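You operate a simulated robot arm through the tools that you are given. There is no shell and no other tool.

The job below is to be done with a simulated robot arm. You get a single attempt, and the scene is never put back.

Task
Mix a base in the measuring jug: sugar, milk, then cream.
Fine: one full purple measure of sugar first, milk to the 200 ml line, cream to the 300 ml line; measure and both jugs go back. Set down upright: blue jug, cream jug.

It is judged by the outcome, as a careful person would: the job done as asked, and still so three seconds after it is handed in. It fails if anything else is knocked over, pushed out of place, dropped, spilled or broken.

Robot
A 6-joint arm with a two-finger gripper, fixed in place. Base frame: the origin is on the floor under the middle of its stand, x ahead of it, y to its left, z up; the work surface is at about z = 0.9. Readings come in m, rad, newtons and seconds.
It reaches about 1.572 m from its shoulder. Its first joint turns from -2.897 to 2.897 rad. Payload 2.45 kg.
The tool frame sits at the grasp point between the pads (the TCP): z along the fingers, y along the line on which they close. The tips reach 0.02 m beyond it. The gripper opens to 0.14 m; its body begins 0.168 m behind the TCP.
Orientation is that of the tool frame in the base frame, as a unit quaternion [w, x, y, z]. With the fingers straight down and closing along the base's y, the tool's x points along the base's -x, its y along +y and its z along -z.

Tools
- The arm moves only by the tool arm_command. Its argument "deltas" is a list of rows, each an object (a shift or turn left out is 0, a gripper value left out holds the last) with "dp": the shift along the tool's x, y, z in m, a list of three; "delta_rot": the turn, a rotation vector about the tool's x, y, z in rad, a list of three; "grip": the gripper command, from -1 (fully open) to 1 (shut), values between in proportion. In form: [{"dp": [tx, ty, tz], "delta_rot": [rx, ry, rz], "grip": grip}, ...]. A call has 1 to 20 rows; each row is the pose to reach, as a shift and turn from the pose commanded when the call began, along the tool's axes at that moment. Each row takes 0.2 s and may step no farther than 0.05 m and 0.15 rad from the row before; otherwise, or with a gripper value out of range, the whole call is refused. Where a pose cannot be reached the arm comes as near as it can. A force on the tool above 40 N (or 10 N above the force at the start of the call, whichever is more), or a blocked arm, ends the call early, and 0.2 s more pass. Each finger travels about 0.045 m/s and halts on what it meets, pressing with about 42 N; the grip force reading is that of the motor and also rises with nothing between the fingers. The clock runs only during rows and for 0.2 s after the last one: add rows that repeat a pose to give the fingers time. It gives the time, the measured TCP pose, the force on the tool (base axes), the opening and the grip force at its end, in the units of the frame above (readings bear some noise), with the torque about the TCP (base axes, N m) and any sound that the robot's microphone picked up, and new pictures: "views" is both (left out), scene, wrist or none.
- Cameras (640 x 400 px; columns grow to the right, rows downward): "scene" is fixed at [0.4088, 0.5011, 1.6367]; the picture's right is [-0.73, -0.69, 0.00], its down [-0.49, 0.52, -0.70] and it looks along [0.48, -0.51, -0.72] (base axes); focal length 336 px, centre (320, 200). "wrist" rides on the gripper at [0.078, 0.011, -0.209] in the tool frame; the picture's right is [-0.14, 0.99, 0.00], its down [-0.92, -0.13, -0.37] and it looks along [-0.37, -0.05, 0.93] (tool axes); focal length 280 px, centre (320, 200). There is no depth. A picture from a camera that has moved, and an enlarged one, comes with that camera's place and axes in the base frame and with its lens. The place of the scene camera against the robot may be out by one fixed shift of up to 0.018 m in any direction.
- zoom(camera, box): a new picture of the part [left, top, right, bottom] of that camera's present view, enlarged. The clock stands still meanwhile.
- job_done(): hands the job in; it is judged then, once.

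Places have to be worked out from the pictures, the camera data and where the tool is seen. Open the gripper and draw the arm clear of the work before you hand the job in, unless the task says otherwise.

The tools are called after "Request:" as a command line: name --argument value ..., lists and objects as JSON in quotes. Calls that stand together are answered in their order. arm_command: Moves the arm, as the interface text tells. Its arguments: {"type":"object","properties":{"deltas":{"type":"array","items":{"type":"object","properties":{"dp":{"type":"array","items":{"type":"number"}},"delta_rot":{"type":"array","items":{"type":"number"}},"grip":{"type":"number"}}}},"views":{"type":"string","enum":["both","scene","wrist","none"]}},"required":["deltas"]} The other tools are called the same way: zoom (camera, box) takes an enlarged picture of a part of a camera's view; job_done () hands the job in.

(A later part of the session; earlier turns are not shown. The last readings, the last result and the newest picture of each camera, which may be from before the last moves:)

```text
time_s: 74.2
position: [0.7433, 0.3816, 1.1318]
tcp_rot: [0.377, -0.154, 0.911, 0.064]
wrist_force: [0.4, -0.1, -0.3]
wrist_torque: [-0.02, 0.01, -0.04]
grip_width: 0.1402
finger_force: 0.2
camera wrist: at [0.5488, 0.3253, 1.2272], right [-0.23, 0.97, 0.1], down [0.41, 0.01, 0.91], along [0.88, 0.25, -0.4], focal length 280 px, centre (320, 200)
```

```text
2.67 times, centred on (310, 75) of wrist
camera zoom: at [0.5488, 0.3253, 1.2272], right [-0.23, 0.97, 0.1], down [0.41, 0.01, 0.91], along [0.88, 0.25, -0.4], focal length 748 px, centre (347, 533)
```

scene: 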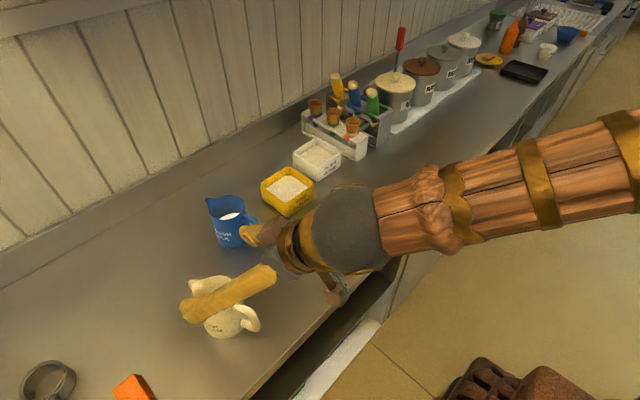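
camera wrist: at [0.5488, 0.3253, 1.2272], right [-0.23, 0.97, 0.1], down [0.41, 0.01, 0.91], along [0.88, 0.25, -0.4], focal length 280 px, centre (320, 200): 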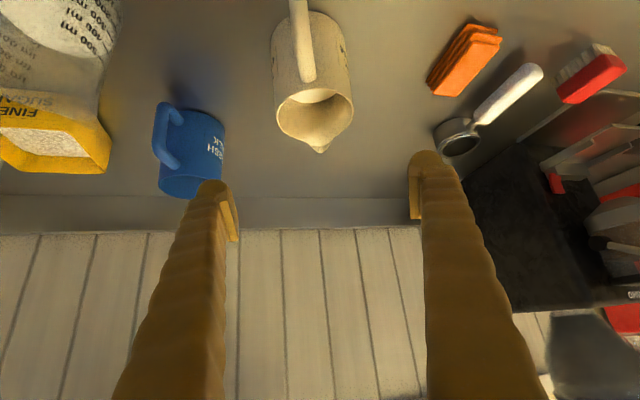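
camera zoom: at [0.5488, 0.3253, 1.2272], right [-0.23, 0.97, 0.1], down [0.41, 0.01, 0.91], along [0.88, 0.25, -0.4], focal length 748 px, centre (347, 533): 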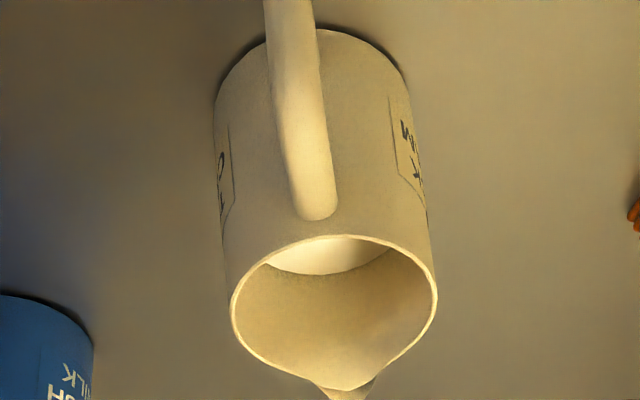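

Cream jug measured: axis (0.785, 0.398), height ≈0.119, radius 0.046→0.043, heading aligned with the tool. I move forward over it and descend vertically with fingers straddling the body.

Request:
arm_command --deltas '[{"dp": [-0.0159, 0.0009, 0.0159]}, {"dp": [-0.0317, 0.0017, 0.0317]}, {"dp": [-0.0034, 0.0017, 0.06]}, {"dp": [0.0249, 0.0017, 0.0883]}, {"dp": [0.0531, 0.0017, 0.1165]}, {"dp": [0.0744, 0.0017, 0.1378]}, {"dp": [0.0884, 0.0017, 0.1517]}, {"dp": [0.0884, 0.0017, 0.1517]}]'

Request:
zoom --camera "scene" --box '[160, 220, 340, 350]'

```text
time_s: 76.0
position: [0.7842, 0.3991, 0.9636]
tcp_rot: [0.377, -0.155, 0.911, 0.065]
wrist_force: [-0.2, -0.3, -0.2]
wrist_torque: [-0.01, 0.01, -0.02]
grip_width: 0.14
finger_force: 0.1
camera wrist: at [0.59, 0.3421, 1.0572], right [-0.23, 0.97, 0.1], down [0.41, 0.01, 0.91], along [0.88, 0.25, -0.4], focal length 280 px, centre (320, 200)
```

scene: 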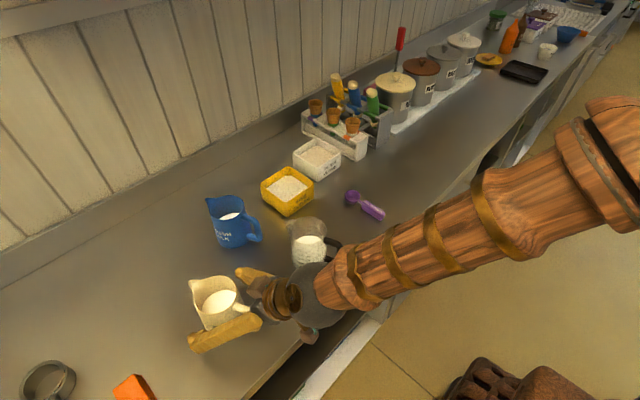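
wrist: 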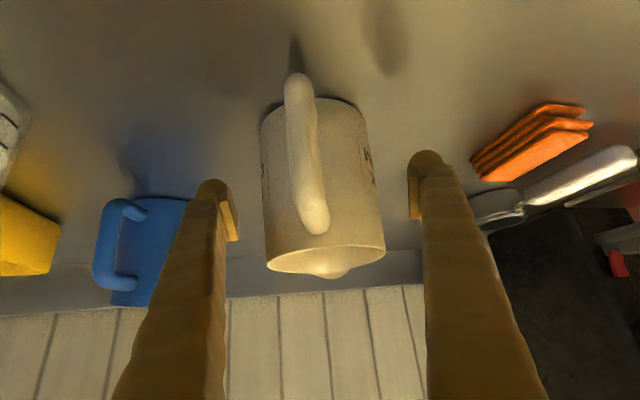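

```text
3.08 times, centred on (250, 285) of scene
camera zoom: at [0.4088, 0.5011, 1.6367], right [-0.73, -0.69, 0.0], down [-0.49, 0.52, -0.7], along [0.48, -0.51, -0.72], focal length 1032 px, centre (535, -62)
```

zoom: 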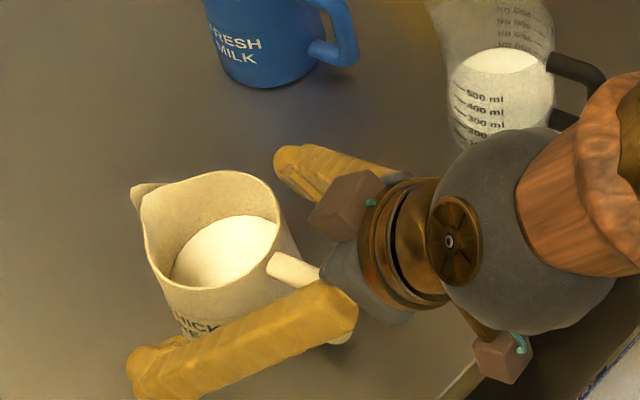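

The cream jug is centred between the fingers just like the blue one was. Closing the gripper.

Request:
arm_command --deltas '[{"dp": [0, 0, 0], "grip": 1}, {"dp": [0, 0, 0]}, {"dp": [0, 0, 0]}, {"dp": [0, 0, 0]}, {"dp": [0, 0, 0]}, {"dp": [0, 0, 0]}]' --views "wrist"

```text
time_s: 77.4
position: [0.7846, 0.3982, 0.9645]
tcp_rot: [0.377, -0.155, 0.911, 0.064]
wrist_force: [0.2, 0.1, 1.0]
wrist_torque: [-0.04, -0.05, 0.04]
grip_width: 0.0951
finger_force: 42.2
camera wrist: at [0.5901, 0.3421, 1.0575], right [-0.23, 0.97, 0.1], down [0.41, 0.01, 0.91], along [0.88, 0.25, -0.4], focal length 280 px, centre (320, 200)
```

wrist: 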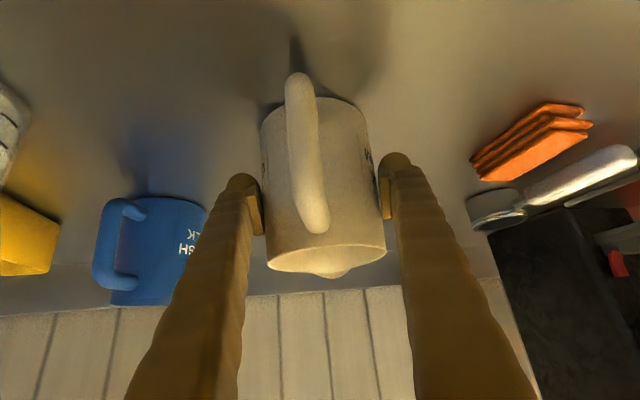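

Gripped at 95 mm. Cream jug's return pose: TCP (0.7845, 0.3985, 0.964). Lifting straight up.

Request:
arm_command --deltas '[{"dp": [-0.0106, 0, -0.0106]}, {"dp": [-0.0354, 0, -0.0354]}, {"dp": [-0.0672, 0, -0.0672]}, {"dp": [-0.099, 0, -0.099]}, {"dp": [-0.1308, 0, -0.1308]}, {"dp": [-0.1598, 0, -0.1598]}, {"dp": [-0.1598, 0, -0.1598]}]'

Request:
zoom --camera "scene" --box '[120, 160, 360, 310]'

```text
time_s: 79.0
position: [0.7849, 0.3985, 1.1906]
tcp_rot: [0.376, -0.154, 0.911, 0.064]
wrist_force: [-0.5, 0.3, -0.8]
wrist_torque: [-0.01, 0.0, -0.02]
grip_width: 0.0953
finger_force: 41.6
camera wrist: at [0.5904, 0.3411, 1.284], right [-0.23, 0.97, 0.1], down [0.41, 0.01, 0.91], along [0.88, 0.25, -0.4], focal length 280 px, centre (320, 200)
```

scene: 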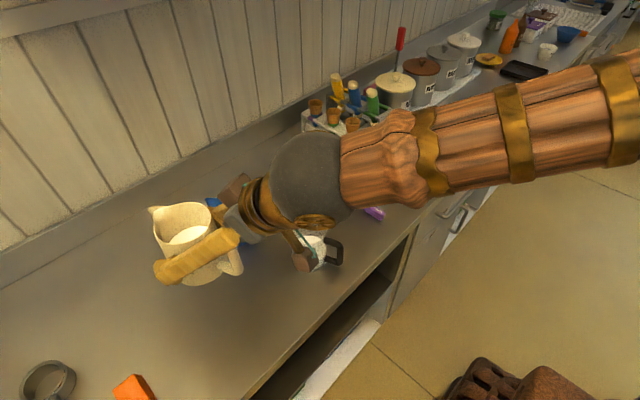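
wrist: 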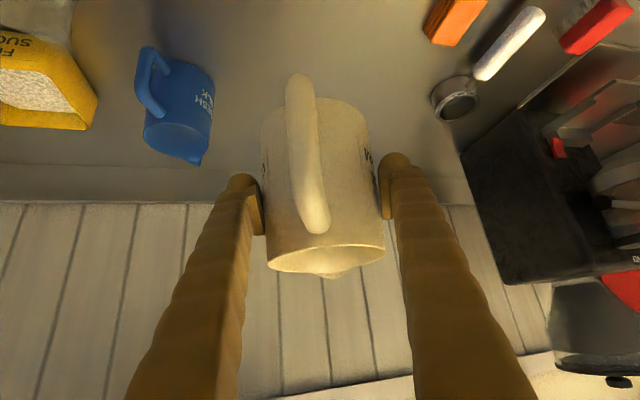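

```text
2.67 times, centred on (240, 235) of scene
camera zoom: at [0.4088, 0.5011, 1.6367], right [-0.73, -0.69, 0.0], down [-0.49, 0.52, -0.7], along [0.48, -0.51, -0.72], focal length 895 px, centre (533, 107)
```

zoom: 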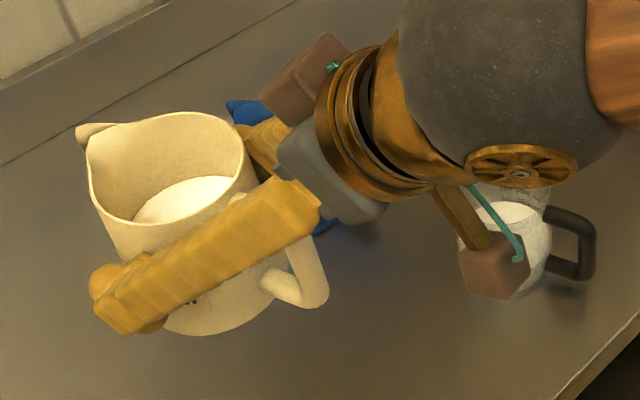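

Cream jug is level. I carry it at this height over to the -y side of the measuring jug with the same heading used for the milk (90°), then lower a bit.

Request:
arm_command --deltas '[{"dp": [0.0086, -0.0301, -0.0086], "delta_rot": [-0.0727, 0, -0.0727]}, {"dp": [0.0172, -0.0601, -0.0172], "delta_rot": [-0.1454, 0, -0.1454]}, {"dp": [0.0258, -0.0902, -0.0258], "delta_rot": [-0.2181, 0, -0.2181]}, {"dp": [0.0344, -0.1202, -0.0344], "delta_rot": [-0.2908, 0, -0.2908]}, {"dp": [0.043, -0.1503, -0.043], "delta_rot": [-0.3636, 0, -0.3636]}, {"dp": [0.0515, -0.1803, -0.0515], "delta_rot": [-0.4363, 0, -0.4363]}, {"dp": [0.0601, -0.2104, -0.0601], "delta_rot": [-0.509, 0, -0.509]}, {"dp": [0.0687, -0.2404, -0.0687], "delta_rot": [-0.5817, 0, -0.5817]}, {"dp": [0.0773, -0.2705, -0.0773], "delta_rot": [-0.6544, 0, -0.6544]}, {"dp": [0.0859, -0.3005, -0.0859], "delta_rot": [-0.7271, 0, -0.7271]}, {"dp": [0.0945, -0.3306, -0.0945], "delta_rot": [-0.7998, 0, -0.7998]}, {"dp": [0.1031, -0.3606, -0.1031], "delta_rot": [-0.8725, 0, -0.8725]}, {"dp": [0.1243, -0.3606, -0.0819], "delta_rot": [-0.8725, 0, -0.8725]}, {"dp": [0.1455, -0.3606, -0.0607], "delta_rot": [-0.8725, 0, -0.8725]}, {"dp": [0.1455, -0.3606, -0.0607], "delta_rot": [-0.8725, 0, -0.8725]}]'

Request:
zoom --camera "scene" --box '[250, 150, 410, 280]'

```text
time_s: 82.2
position: [0.7658, 0.0095, 1.1281]
tcp_rot: [0.27, -0.653, 0.653, 0.271]
wrist_force: [-0.5, 0.7, -0.4]
wrist_torque: [0.01, -0.02, 0.03]
grip_width: 0.095
finger_force: 42.0
camera wrist: at [0.7561, -0.1941, 1.2231], right [-0.99, 0.1, 0.1], down [0.13, 0.39, 0.91], along [0.05, 0.92, -0.4], focal length 280 px, centre (320, 200)
```

scene: 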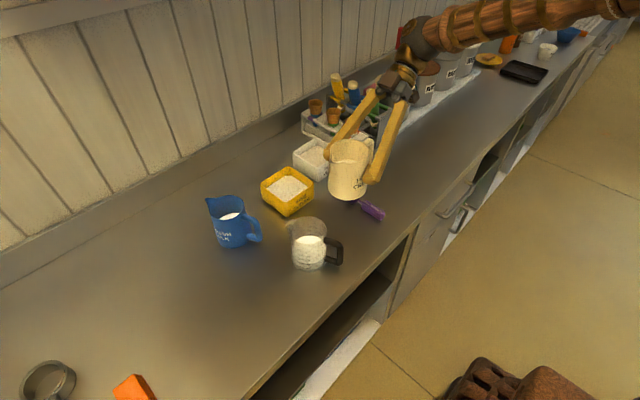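
wrist: 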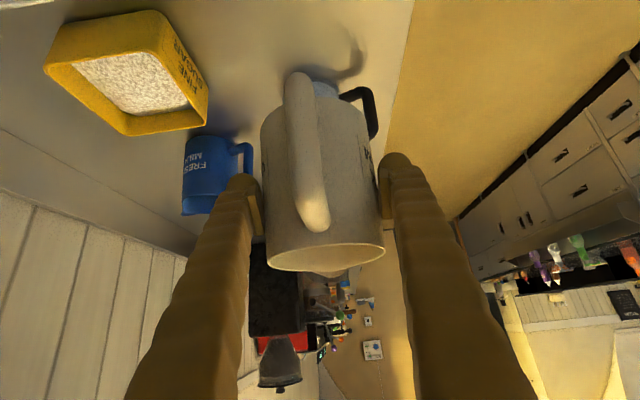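

```text
3.08 times, centred on (330, 215) of scene
camera zoom: at [0.4088, 0.5011, 1.6367], right [-0.73, -0.69, 0.0], down [-0.49, 0.52, -0.7], along [0.48, -0.51, -0.72], focal length 1032 px, centre (289, 154)
```

zoom: 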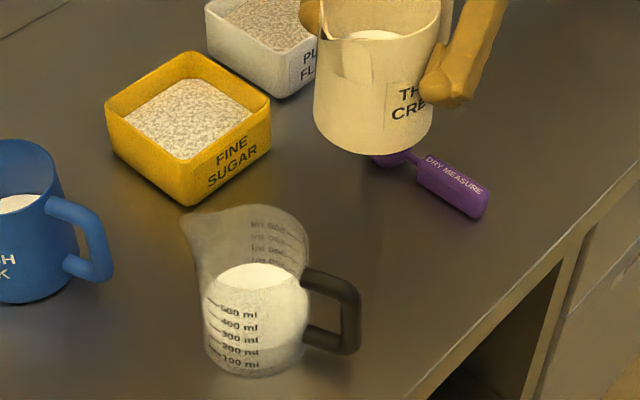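

Before pouring, re-check the settled milk level with the same calibrated zooms.

Request:
zoom --camera "scene" --box '[308, 215, 332, 245]'

Request:
zoom --camera "scene" --box '[300, 255, 326, 277]'

Request:
zoom --camera "scene" --box '[290, 232, 340, 278]'

```text
13.33 times, centred on (320, 230) of scene
camera zoom: at [0.4088, 0.5011, 1.6367], right [-0.73, -0.69, 0.0], down [-0.49, 0.52, -0.7], along [0.48, -0.51, -0.72], focal length 4474 px, centre (320, -200)
```

zoom: 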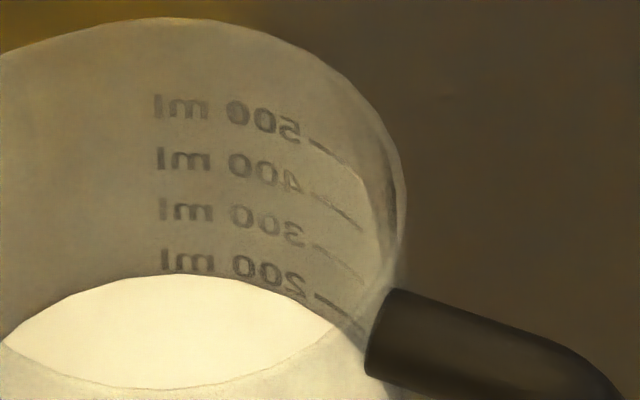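

```text
16.00 times, centred on (313, 266) of scene
camera zoom: at [0.4088, 0.5011, 1.6367], right [-0.73, -0.69, 0.0], down [-0.49, 0.52, -0.7], along [0.48, -0.51, -0.72], focal length 5369 px, centre (432, -856)
```

zoom: 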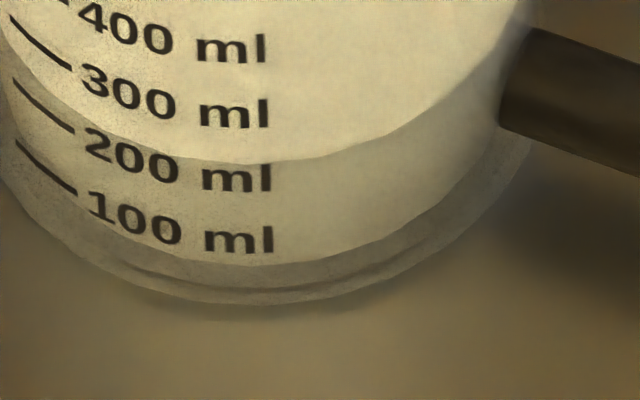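

```text
8.70 times, centred on (315, 255) of scene
camera zoom: at [0.4088, 0.5011, 1.6367], right [-0.73, -0.69, 0.0], down [-0.49, 0.52, -0.7], along [0.48, -0.51, -0.72], focal length 2918 px, centre (364, -278)
```

zoom: 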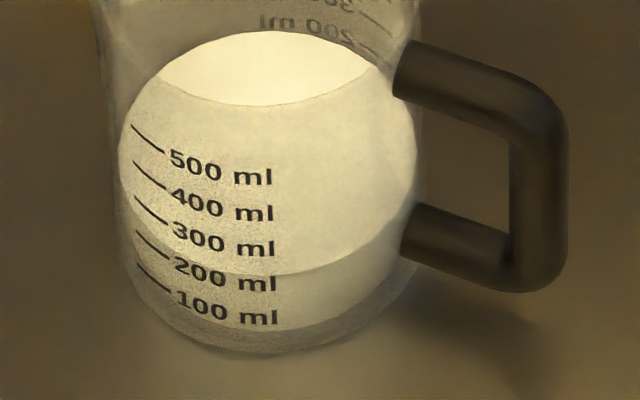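

Level is stable at ~199–200 ml. For 300 ml the front edge should reach y≈101 (16× zoom) and rear edge y≈219 (13.3× zoom). Now bring the cream spout over the mouth with 20° tilt, as before.

Request:
arm_command --deltas '[{"dp": [0.0088, -0.0003, 0.023], "delta_rot": [0, 0.0873, 0]}, {"dp": [0.0177, -0.0006, 0.0461], "delta_rot": [0, 0.1745, 0]}, {"dp": [0.0265, -0.0009, 0.0691], "delta_rot": [0, 0.2618, 0]}, {"dp": [0.0353, -0.0012, 0.0921], "delta_rot": [0, 0.3491, 0]}, {"dp": [0.0353, -0.0012, 0.0921], "delta_rot": [0, 0.3491, 0]}]'

Request:
zoom --camera "scene" --box '[270, 170, 390, 280]'

```text
time_s: 83.4
position: [0.7673, 0.0499, 1.04]
tcp_rot: [0.153, -0.689, 0.691, 0.153]
wrist_force: [0.6, 0.3, -1.7]
wrist_torque: [-0.03, 0.01, 0.03]
grip_width: 0.0951
finger_force: 42.2
camera wrist: at [0.7573, -0.1093, 1.1973], right [-0.99, 0.13, 0.06], down [0.13, 0.68, 0.72], along [0.05, 0.72, -0.69], focal length 280 px, centre (320, 200)
```

scene: 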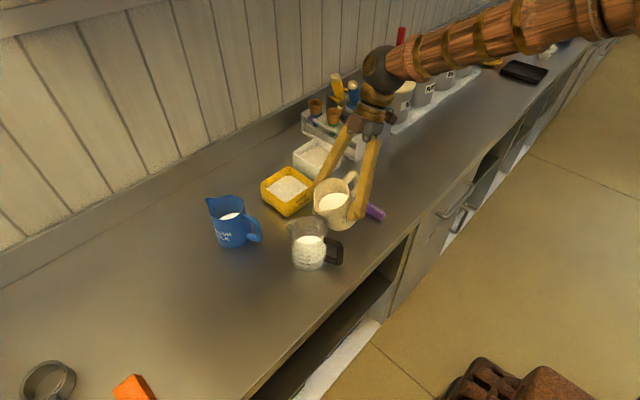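
wrist: 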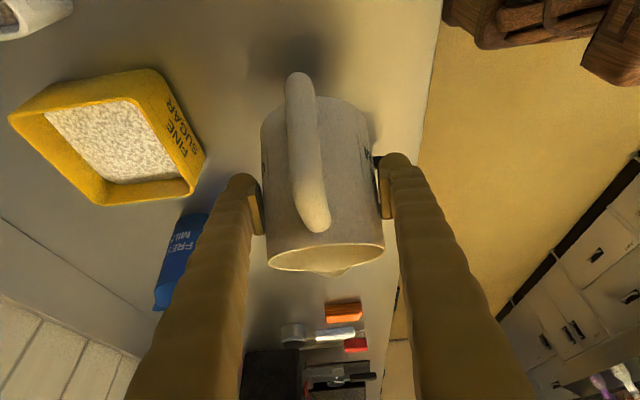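

```text
3.64 times, centred on (330, 225) of scene
camera zoom: at [0.4088, 0.5011, 1.6367], right [-0.73, -0.69, 0.0], down [-0.49, 0.52, -0.7], along [0.48, -0.51, -0.72], focal length 1220 px, centre (284, 109)
```

zoom: 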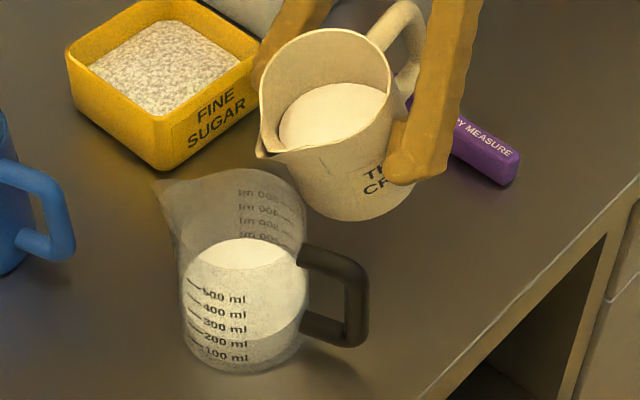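

The cream spout is over the mouth in the same place as the milk spout was. Tilting to about 40° about the spout tip.

Request:
arm_command --deltas '[{"dp": [-0.0006, 0, -0.0102], "delta_rot": [0, 0.1163, 0]}, {"dp": [-0.0024, 0, -0.0203], "delta_rot": [0, 0.2327, 0]}, {"dp": [-0.0053, 0, -0.0301], "delta_rot": [0, 0.349, 0]}]' --views "none"

Request:
zoom --camera "scene" --box '[270, 170, 390, 280]'

```text
time_s: 84.2
position: [0.7666, 0.0409, 1.0706]
tcp_rot: [0.03, -0.706, 0.707, 0.03]
wrist_force: [0.3, -0.5, -1.3]
wrist_torque: [-0.01, 0.0, -0.03]
grip_width: 0.095
finger_force: 42.1
```

```text
3.64 times, centred on (330, 225) of scene
camera zoom: at [0.4088, 0.5011, 1.6367], right [-0.73, -0.69, 0.0], down [-0.49, 0.52, -0.7], along [0.48, -0.51, -0.72], focal length 1220 px, centre (284, 109)
```

zoom: 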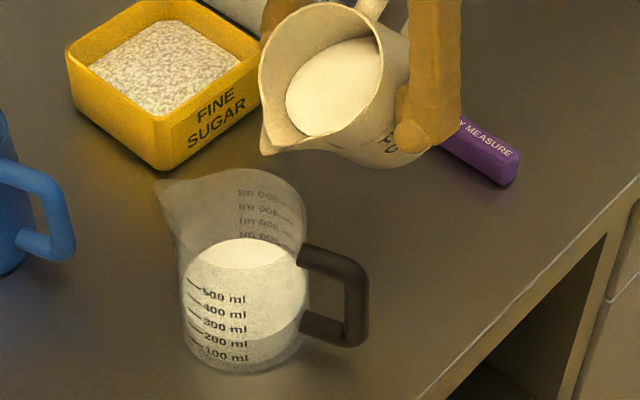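

Not at the lip yet at 40°. Tilt 7° more.

Request:
arm_command --deltas '[{"dp": [-0.0002, 0, -0.0054], "delta_rot": [0, 0.061, 0]}, {"dp": [-0.0007, 0, -0.0107], "delta_rot": [0, 0.122, 0]}]' --views "none"

Request:
zoom --camera "scene" --box '[270, 170, 390, 280]'

```text
time_s: 84.8
position: [0.7677, 0.042, 1.0804]
tcp_rot: [-0.012, -0.706, 0.708, -0.013]
wrist_force: [0.1, -0.8, -0.3]
wrist_torque: [0.02, 0.01, 0.03]
grip_width: 0.095
finger_force: 42.0
```

```text
3.64 times, centred on (330, 225) of scene
camera zoom: at [0.4088, 0.5011, 1.6367], right [-0.73, -0.69, 0.0], down [-0.49, 0.52, -0.7], along [0.48, -0.51, -0.72], focal length 1220 px, centre (284, 109)
```

zoom: 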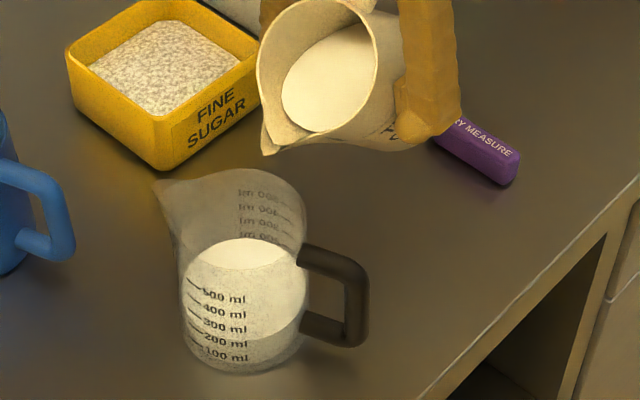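

47°, cream still short of the lip. 4° more.

Request:
arm_command --deltas '[{"dp": [-0.0001, 0, -0.0031], "delta_rot": [0, 0.035, 0]}, {"dp": [-0.0002, 0, -0.0062], "delta_rot": [0, 0.07, 0]}]' --views "none"

Request:
zoom --camera "scene" --box '[270, 170, 390, 280]'

```text
time_s: 85.4
position: [0.7675, 0.0422, 1.0855]
tcp_rot: [-0.038, -0.705, 0.707, -0.036]
wrist_force: [0.6, -0.6, -1.3]
wrist_torque: [0.03, -0.02, 0.0]
grip_width: 0.0949
finger_force: 41.7
```

```text
3.64 times, centred on (330, 225) of scene
camera zoom: at [0.4088, 0.5011, 1.6367], right [-0.73, -0.69, 0.0], down [-0.49, 0.52, -0.7], along [0.48, -0.51, -0.72], focal length 1220 px, centre (284, 109)
```

zoom: 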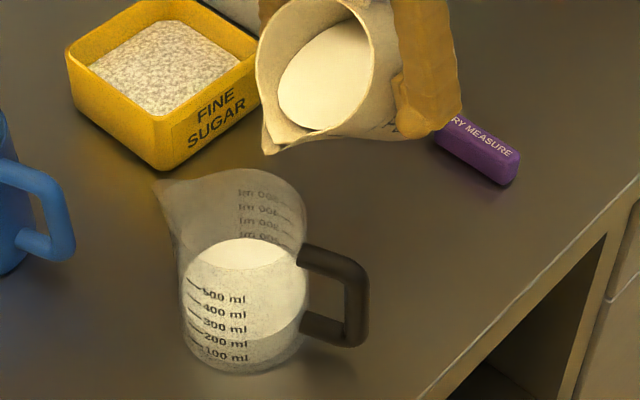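

Still holding at 51°. Another 3°.

Request:
arm_command --deltas '[{"dp": [0, 0, -0.0023], "delta_rot": [0, 0.026, 0]}, {"dp": [-0.0001, 0, -0.0046], "delta_rot": [0, 0.052, 0]}]' --views "none"

Request:
zoom --camera "scene" --box '[270, 170, 390, 280]'

```text
time_s: 86.0
position: [0.7674, 0.0434, 1.0924]
tcp_rot: [-0.056, -0.704, 0.705, -0.056]
wrist_force: [-0.9, 0.5, -1.6]
wrist_torque: [0.03, 0.01, 0.02]
grip_width: 0.095
finger_force: 42.6
```

```text
3.64 times, centred on (330, 225) of scene
camera zoom: at [0.4088, 0.5011, 1.6367], right [-0.73, -0.69, 0.0], down [-0.49, 0.52, -0.7], along [0.48, -0.51, -0.72], focal length 1220 px, centre (284, 109)
```

zoom: 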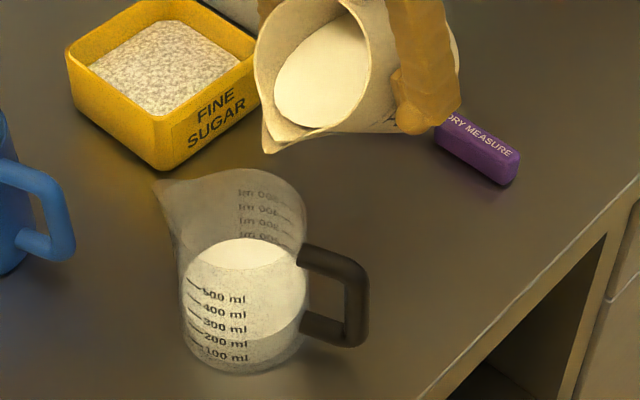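

54°, cream very close to the lip. 2.5° more.

Request:
arm_command --deltas '[{"dp": [0, 0, -0.0019], "delta_rot": [0, 0.022, 0]}, {"dp": [-0.0001, 0, -0.0038], "delta_rot": [0, 0.0436, 0]}]' --views "none"

Request:
zoom --camera "scene" --box '[270, 170, 390, 280]'

```text
time_s: 86.6
position: [0.7668, 0.0439, 1.0954]
tcp_rot: [-0.071, -0.703, 0.704, -0.07]
wrist_force: [0.5, 0.3, -1.1]
wrist_torque: [0.01, 0.04, 0.03]
grip_width: 0.0949
finger_force: 41.9
```

```text
3.64 times, centred on (330, 225) of scene
camera zoom: at [0.4088, 0.5011, 1.6367], right [-0.73, -0.69, 0.0], down [-0.49, 0.52, -0.7], along [0.48, -0.51, -0.72], focal length 1220 px, centre (284, 109)
```

zoom: 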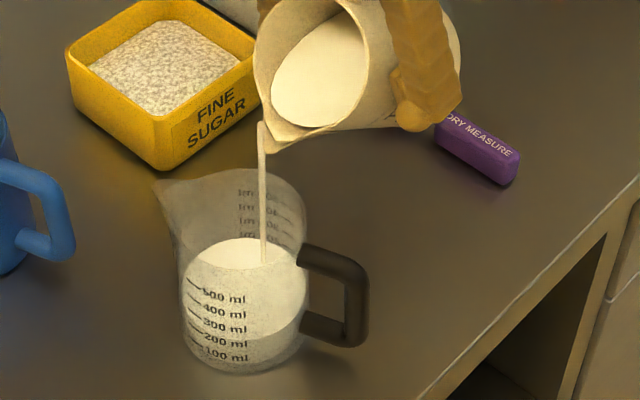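

Cream is flowing into the jug. Tilt 4° more and let it settle.

Request:
arm_command --deltas '[{"dp": [-0.0001, 0, -0.0031], "delta_rot": [0, 0.035, 0]}, {"dp": [-0.0002, 0, -0.0062], "delta_rot": [0, 0.07, 0]}, {"dp": [-0.0002, 0, -0.0062], "delta_rot": [0, 0.07, 0]}, {"dp": [-0.0002, 0, -0.0062], "delta_rot": [0, 0.07, 0]}, {"dp": [-0.0002, 0, -0.0062], "delta_rot": [0, 0.07, 0]}, {"dp": [-0.0002, 0, -0.0062], "delta_rot": [0, 0.07, 0]}, {"dp": [-0.0002, 0, -0.0062], "delta_rot": [0, 0.07, 0]}, {"dp": [-0.0002, 0, -0.0062], "delta_rot": [0, 0.07, 0]}]' --views "none"

Request:
zoom --camera "scene" --box '[270, 170, 390, 280]'

Request:
zoom --camera "scene" --box '[308, 215, 332, 245]'

Request:
zoom --camera "scene" --box '[300, 255, 326, 277]'

```text
time_s: 88.4
position: [0.7668, 0.0447, 1.1016]
tcp_rot: [-0.096, -0.7, 0.701, -0.095]
wrist_force: [-1.0, -0.1, -0.4]
wrist_torque: [0.02, -0.01, 0.01]
grip_width: 0.0949
finger_force: 41.9
```

```text
3.64 times, centred on (330, 225) of scene
camera zoom: at [0.4088, 0.5011, 1.6367], right [-0.73, -0.69, 0.0], down [-0.49, 0.52, -0.7], along [0.48, -0.51, -0.72], focal length 1220 px, centre (284, 109)
```

zoom: 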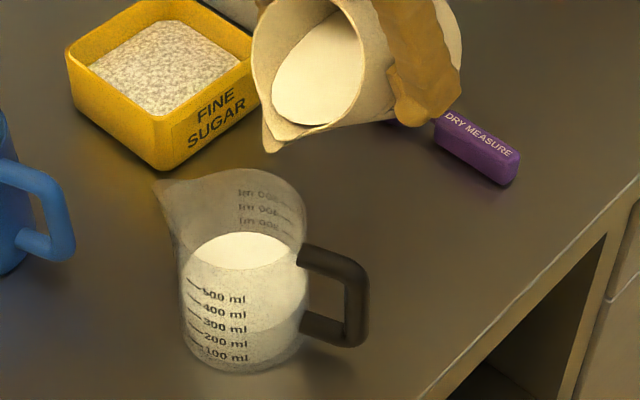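

```text
13.33 times, centred on (320, 230) of scene
camera zoom: at [0.4088, 0.5011, 1.6367], right [-0.73, -0.69, 0.0], down [-0.49, 0.52, -0.7], along [0.48, -0.51, -0.72], focal length 4474 px, centre (320, -200)
```

zoom: 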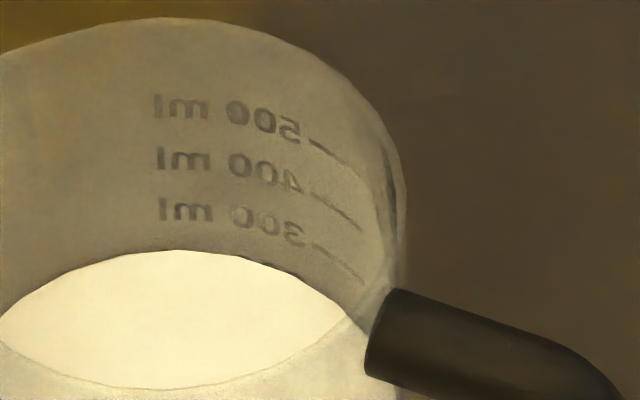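

```text
16.00 times, centred on (313, 266) of scene
camera zoom: at [0.4088, 0.5011, 1.6367], right [-0.73, -0.69, 0.0], down [-0.49, 0.52, -0.7], along [0.48, -0.51, -0.72], focal length 5369 px, centre (432, -856)
```

zoom: 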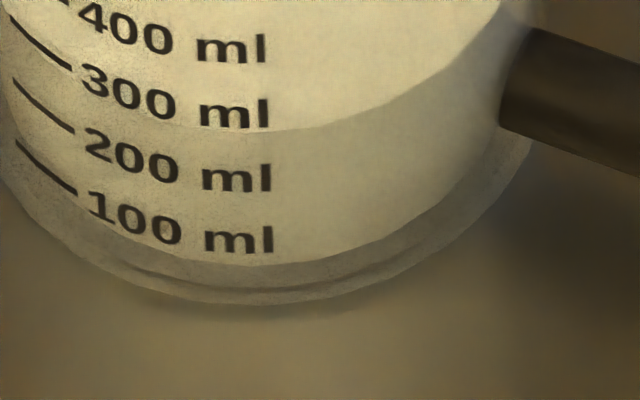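

About 246 ml now (~11 ml per degree). Tilt 3.6° more and settle.

Request:
arm_command --deltas '[{"dp": [-0.0001, 0, -0.0028], "delta_rot": [0, 0.0315, 0]}, {"dp": [-0.0002, 0, -0.0055], "delta_rot": [0, 0.063, 0]}, {"dp": [-0.0002, 0, -0.0055], "delta_rot": [0, 0.063, 0]}, {"dp": [-0.0002, 0, -0.0055], "delta_rot": [0, 0.063, 0]}, {"dp": [-0.0002, 0, -0.0055], "delta_rot": [0, 0.063, 0]}, {"dp": [-0.0002, 0, -0.0055], "delta_rot": [0, 0.063, 0]}, {"dp": [-0.0002, 0, -0.0055], "delta_rot": [0, 0.063, 0]}, {"dp": [-0.0002, 0, -0.0055], "delta_rot": [0, 0.063, 0]}]' --views "none"

Request:
zoom --camera "scene" --box '[270, 170, 390, 280]'

Request:
zoom --camera "scene" --box '[308, 215, 332, 245]'

Request:
zoom --camera "scene" --box '[300, 255, 326, 277]'

```text
time_s: 90.2
position: [0.7671, 0.046, 1.1057]
tcp_rot: [-0.118, -0.697, 0.698, -0.117]
wrist_force: [-0.8, -0.3, -1.0]
wrist_torque: [0.02, 0.02, -0.04]
grip_width: 0.0948
finger_force: 42.0
```

```text
3.64 times, centred on (330, 225) of scene
camera zoom: at [0.4088, 0.5011, 1.6367], right [-0.73, -0.69, 0.0], down [-0.49, 0.52, -0.7], along [0.48, -0.51, -0.72], focal length 1220 px, centre (284, 109)
```

zoom: 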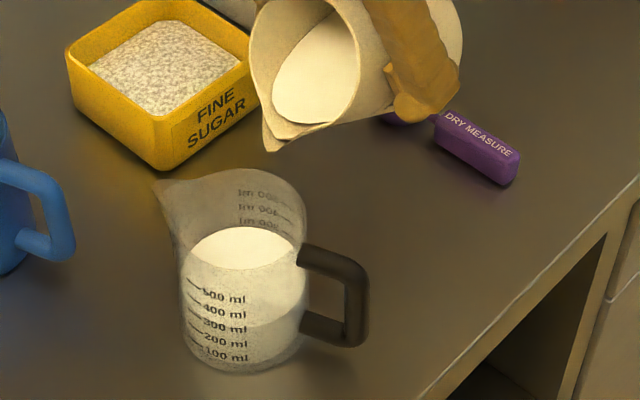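

```text
13.33 times, centred on (320, 230) of scene
camera zoom: at [0.4088, 0.5011, 1.6367], right [-0.73, -0.69, 0.0], down [-0.49, 0.52, -0.7], along [0.48, -0.51, -0.72], focal length 4474 px, centre (320, -200)
```

zoom: 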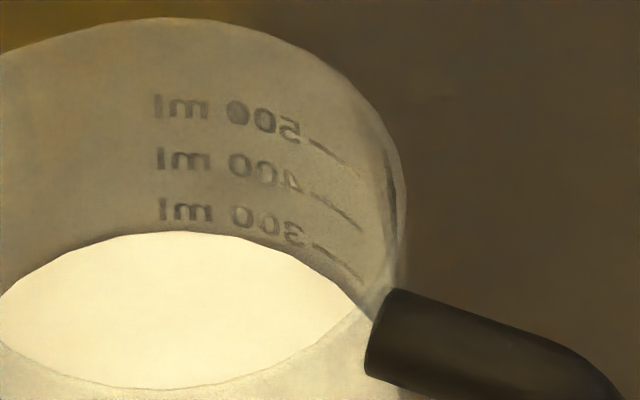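

```text
16.00 times, centred on (313, 266) of scene
camera zoom: at [0.4088, 0.5011, 1.6367], right [-0.73, -0.69, 0.0], down [-0.49, 0.52, -0.7], along [0.48, -0.51, -0.72], focal length 5369 px, centre (432, -856)
```

zoom: 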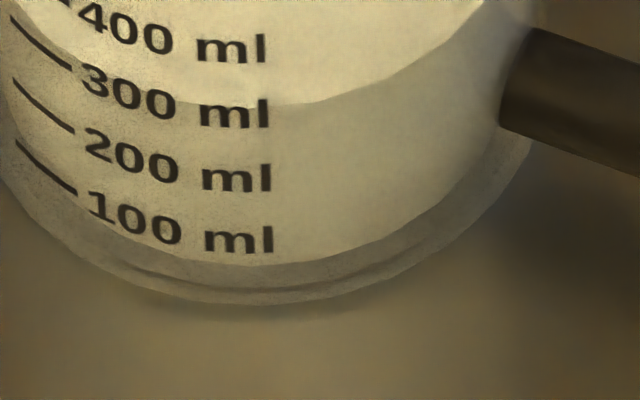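

About 285 ml (front 311, rear 260, average 285). Tilt 1.2° more.

Request:
arm_command --deltas '[{"dp": [0, 0, -0.0018], "delta_rot": [0, 0.021, 0]}, {"dp": [0, 0, -0.0018], "delta_rot": [0, 0.021, 0]}, {"dp": [0, 0, -0.0018], "delta_rot": [0, 0.021, 0]}, {"dp": [0, 0, -0.0018], "delta_rot": [0, 0.021, 0]}, {"dp": [0, 0, -0.0018], "delta_rot": [0, 0.021, 0]}, {"dp": [0, 0, -0.0018], "delta_rot": [0, 0.021, 0]}]' --views "none"

Request:
zoom --camera "scene" --box '[308, 215, 332, 245]'

Request:
zoom --camera "scene" --box '[300, 255, 326, 277]'

Request:
zoom --camera "scene" --box '[290, 232, 340, 278]'

```text
time_s: 91.6
position: [0.7683, 0.0472, 1.1085]
tcp_rot: [-0.126, -0.695, 0.697, -0.124]
wrist_force: [-0.5, 0.3, -1.4]
wrist_torque: [0.03, -0.01, 0.01]
grip_width: 0.0947
finger_force: 42.0
```

```text
13.33 times, centred on (320, 230) of scene
camera zoom: at [0.4088, 0.5011, 1.6367], right [-0.73, -0.69, 0.0], down [-0.49, 0.52, -0.7], along [0.48, -0.51, -0.72], focal length 4474 px, centre (320, -200)
```

zoom: 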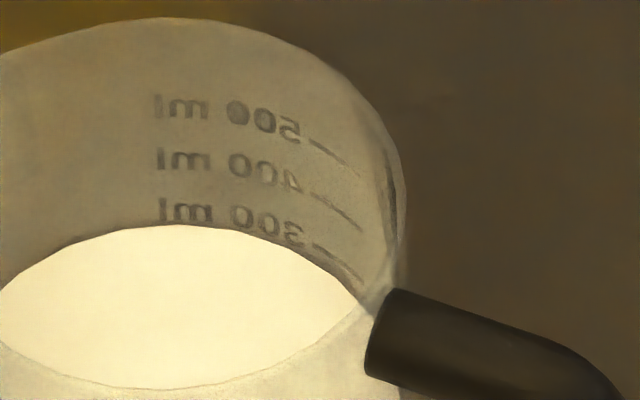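

```text
16.00 times, centred on (313, 266) of scene
camera zoom: at [0.4088, 0.5011, 1.6367], right [-0.73, -0.69, 0.0], down [-0.49, 0.52, -0.7], along [0.48, -0.51, -0.72], focal length 5369 px, centre (432, -856)
```

zoom: 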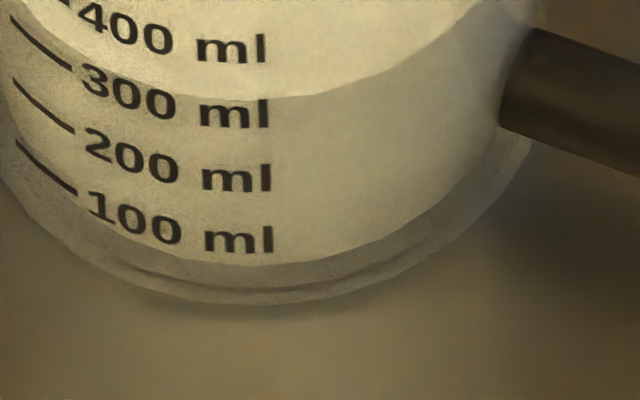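

```text
8.70 times, centred on (315, 255) of scene
camera zoom: at [0.4088, 0.5011, 1.6367], right [-0.73, -0.69, 0.0], down [-0.49, 0.52, -0.7], along [0.48, -0.51, -0.72], focal length 2918 px, centre (364, -278)
```

zoom: 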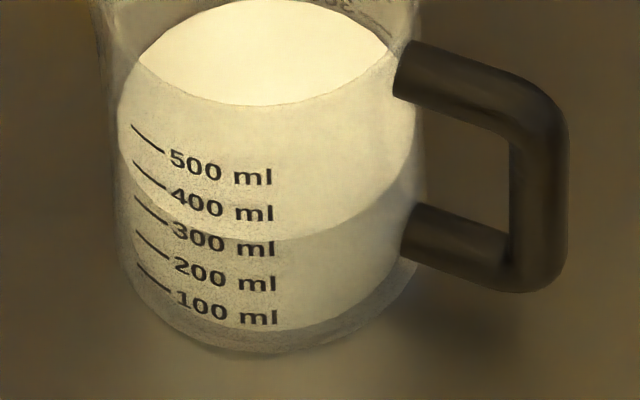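

Now ≈297 ml. One last nudge of 0.35°.

Request:
arm_command --deltas '[{"dp": [0, 0, -0.0005], "delta_rot": [0, 0.006, 0]}, {"dp": [0, 0, -0.0005], "delta_rot": [0, 0.006, 0]}, {"dp": [0, 0, -0.0005], "delta_rot": [0, 0.006, 0]}, {"dp": [0, 0, -0.0005], "delta_rot": [0, 0.006, 0]}]' --views "none"

Request:
zoom --camera "scene" --box '[308, 215, 332, 245]'

Request:
zoom --camera "scene" --box '[300, 255, 326, 277]'

Request:
zoom --camera "scene" --box '[270, 170, 390, 280]'

```text
time_s: 92.6
position: [0.768, 0.0463, 1.1091]
tcp_rot: [-0.128, -0.695, 0.697, -0.126]
wrist_force: [0.3, -0.5, -1.1]
wrist_torque: [0.04, 0.01, -0.01]
grip_width: 0.0945
finger_force: 42.3
```

```text
13.33 times, centred on (320, 230) of scene
camera zoom: at [0.4088, 0.5011, 1.6367], right [-0.73, -0.69, 0.0], down [-0.49, 0.52, -0.7], along [0.48, -0.51, -0.72], focal length 4474 px, centre (320, -200)
```

zoom: 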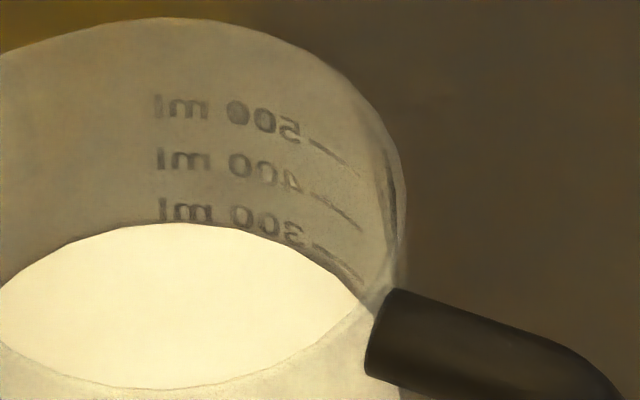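

```text
16.00 times, centred on (313, 266) of scene
camera zoom: at [0.4088, 0.5011, 1.6367], right [-0.73, -0.69, 0.0], down [-0.49, 0.52, -0.7], along [0.48, -0.51, -0.72], focal length 5369 px, centre (432, -856)
```

zoom: 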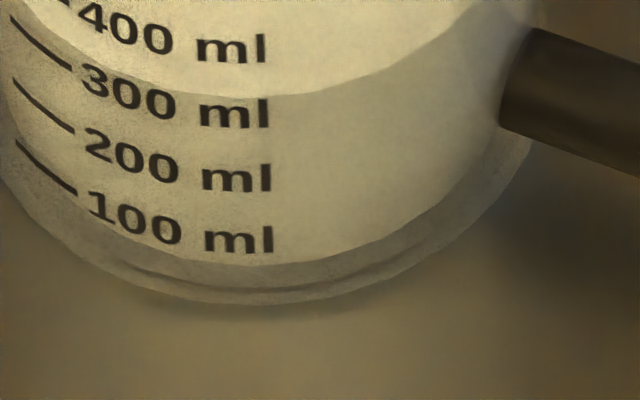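

```text
3.64 times, centred on (330, 225) of scene
camera zoom: at [0.4088, 0.5011, 1.6367], right [-0.73, -0.69, 0.0], down [-0.49, 0.52, -0.7], along [0.48, -0.51, -0.72], focal length 1220 px, centre (284, 109)
```

zoom: 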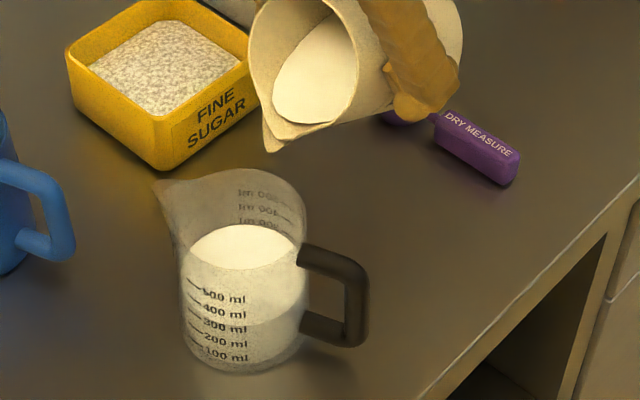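

Front 325 / rear 275 average 300 ml, and flow has stopped. Tilting the cream jug back to 20° about its spout.

Request:
arm_command --deltas '[{"dp": [-0.001, 0, 0.0132], "delta_rot": [0, -0.15, 0]}, {"dp": [-0.0039, 0, 0.026], "delta_rot": [0, -0.3, 0]}, {"dp": [-0.0088, 0, 0.0383], "delta_rot": [0, -0.45, 0]}, {"dp": [-0.0154, 0, 0.0497], "delta_rot": [0, -0.6, 0]}, {"dp": [-0.0236, 0, 0.06], "delta_rot": [0, -0.75, 0]}, {"dp": [-0.0266, 0, 0.063], "delta_rot": [0, -0.798, 0]}]' --views "none"

Request:
zoom --camera "scene" --box '[270, 170, 390, 280]'

```text
time_s: 94.0
position: [0.7674, 0.0504, 1.04]
tcp_rot: [0.154, -0.689, 0.691, 0.154]
wrist_force: [-0.2, -0.1, -0.6]
wrist_torque: [0.0, -0.02, 0.01]
grip_width: 0.0946
finger_force: 42.0
```

```text
3.64 times, centred on (330, 225) of scene
camera zoom: at [0.4088, 0.5011, 1.6367], right [-0.73, -0.69, 0.0], down [-0.49, 0.52, -0.7], along [0.48, -0.51, -0.72], focal length 1220 px, centre (284, 109)
```

zoom: 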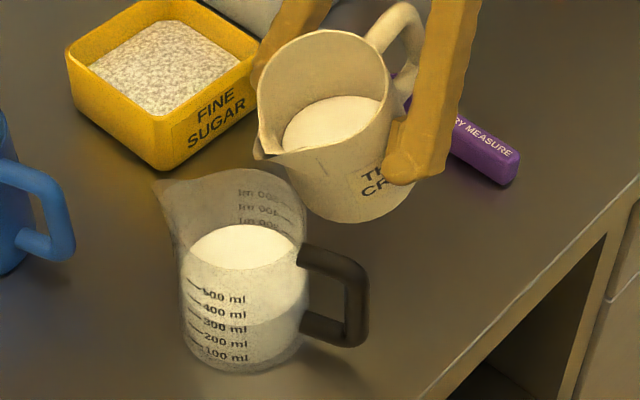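

No drip. Retreat up and back while levelling the cream jug.

Request:
arm_command --deltas '[{"dp": [-0.0025, 0.0003, -0.0292], "delta_rot": [0, -0.0873, 0]}, {"dp": [-0.005, 0.0007, -0.0584], "delta_rot": [0, -0.1745, 0]}, {"dp": [-0.0074, 0.001, -0.0876], "delta_rot": [0, -0.2618, 0]}, {"dp": [-0.0099, 0.0014, -0.1168], "delta_rot": [0, -0.3491, 0]}, {"dp": [-0.0099, 0.0014, -0.1168], "delta_rot": [0, -0.3491, 0]}]'

```text
time_s: 95.2
position: [0.7657, 0.0092, 1.1499]
tcp_rot: [0.271, -0.653, 0.653, 0.272]
wrist_force: [0.3, 1.1, -0.2]
wrist_torque: [0.01, 0.02, 0.01]
grip_width: 0.0946
finger_force: 41.8
camera wrist: at [0.7556, -0.1935, 1.2427], right [-0.99, 0.1, 0.1], down [0.13, 0.39, 0.91], along [0.05, 0.92, -0.4], focal length 280 px, centre (320, 200)
```

scene: 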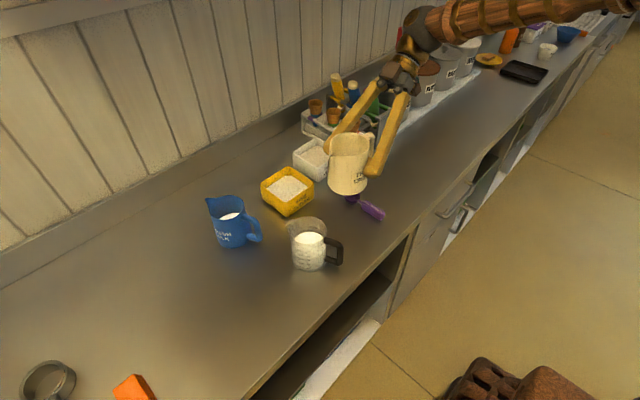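
wrist: 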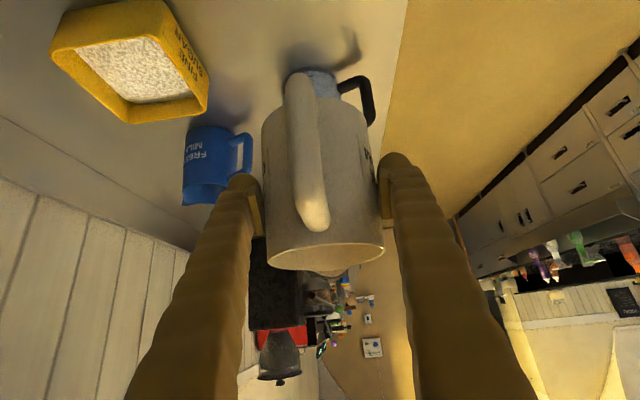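

Level and clear. Rise 4 cm, carry the cream jug back over to its own spot, turning to its original heading.

Request:
arm_command --deltas '[{"dp": [-0.0141, 0, -0.0141]}, {"dp": [-0.0283, 0, -0.0283]}, {"dp": [-0.0512, -0.0016, -0.0054], "delta_rot": [0.0727, 0, 0.0727]}, {"dp": [-0.0742, -0.0031, 0.0176], "delta_rot": [0.1454, 0, 0.1454]}, {"dp": [-0.0971, -0.0047, 0.0405], "delta_rot": [0.2181, 0, 0.2181]}, {"dp": [-0.12, -0.0063, 0.0634], "delta_rot": [0.2908, 0, 0.2908]}, {"dp": [-0.143, -0.0079, 0.0864], "delta_rot": [0.3636, 0, 0.3636]}, {"dp": [-0.1659, -0.0094, 0.1093], "delta_rot": [0.4363, 0, 0.4363]}, {"dp": [-0.1888, -0.011, 0.1322], "delta_rot": [0.509, 0, 0.509]}, {"dp": [-0.2117, -0.0126, 0.1551], "delta_rot": [0.5817, 0, 0.5817]}, {"dp": [-0.2347, -0.0141, 0.1781], "delta_rot": [0.6544, 0, 0.6544]}, {"dp": [-0.2576, -0.0157, 0.201], "delta_rot": [0.7271, 0, 0.7271]}, {"dp": [-0.2805, -0.0173, 0.2239], "delta_rot": [0.7998, 0, 0.7998]}, {"dp": [-0.3035, -0.0188, 0.2469], "delta_rot": [0.8725, 0, 0.8725]}, {"dp": [-0.3035, -0.0188, 0.2469], "delta_rot": [0.8725, 0, 0.8725]}]'

```text
time_s: 98.4
position: [0.7851, 0.3979, 1.1911]
tcp_rot: [0.377, -0.154, 0.911, 0.064]
wrist_force: [-0.3, -0.3, -0.7]
wrist_torque: [0.01, 0.0, 0.02]
grip_width: 0.0943
finger_force: 42.2
camera wrist: at [0.591, 0.342, 1.2842], right [-0.23, 0.97, 0.1], down [0.41, 0.01, 0.91], along [0.88, 0.25, -0.4], focal length 280 px, centre (320, 200)
```

scene: 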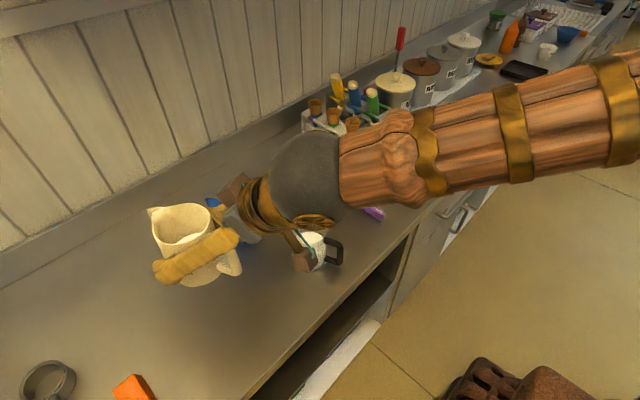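
wrist: 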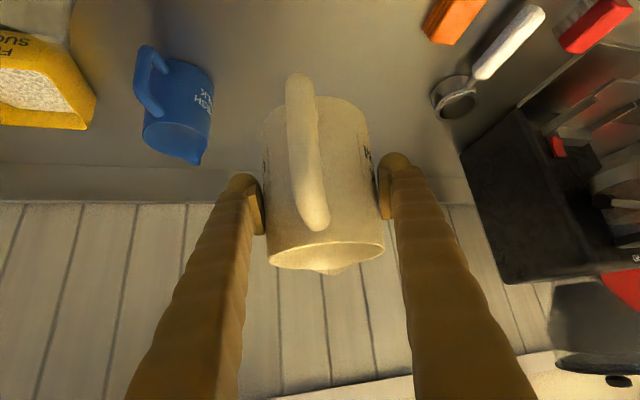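

Back over its own spot with original heading. Lowering straight down to just above contact.

Request:
arm_command --deltas '[{"dp": [0.0283, 0, 0.0283]}, {"dp": [0.0566, 0, 0.0566]}, {"dp": [0.0848, 0, 0.0848]}, {"dp": [0.1096, 0, 0.1096]}, {"dp": [0.1308, 0, 0.1308]}, {"dp": [0.1485, 0, 0.1485]}, {"dp": [0.1577, 0, 0.1577]}, {"dp": [0.1577, 0, 0.1577]}]'

```text
time_s: 100.2
position: [0.7854, 0.399, 0.9678]
tcp_rot: [0.378, -0.154, 0.911, 0.065]
wrist_force: [-1.6, -1.4, 6.6]
wrist_torque: [-0.19, -0.3, -0.1]
grip_width: 0.0943
finger_force: 41.8
camera wrist: at [0.5908, 0.3419, 1.0606], right [-0.23, 0.97, 0.1], down [0.41, 0.01, 0.91], along [0.88, 0.25, -0.4], focal length 280 px, centre (320, 200)
```

scene: 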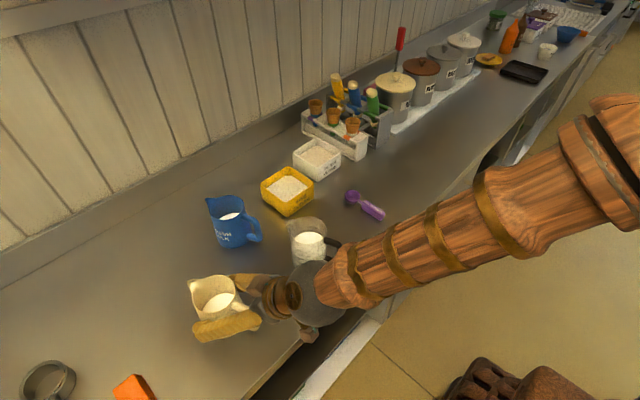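
wrist: 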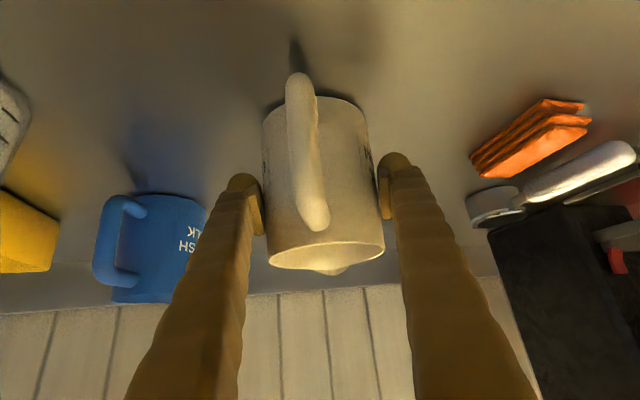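

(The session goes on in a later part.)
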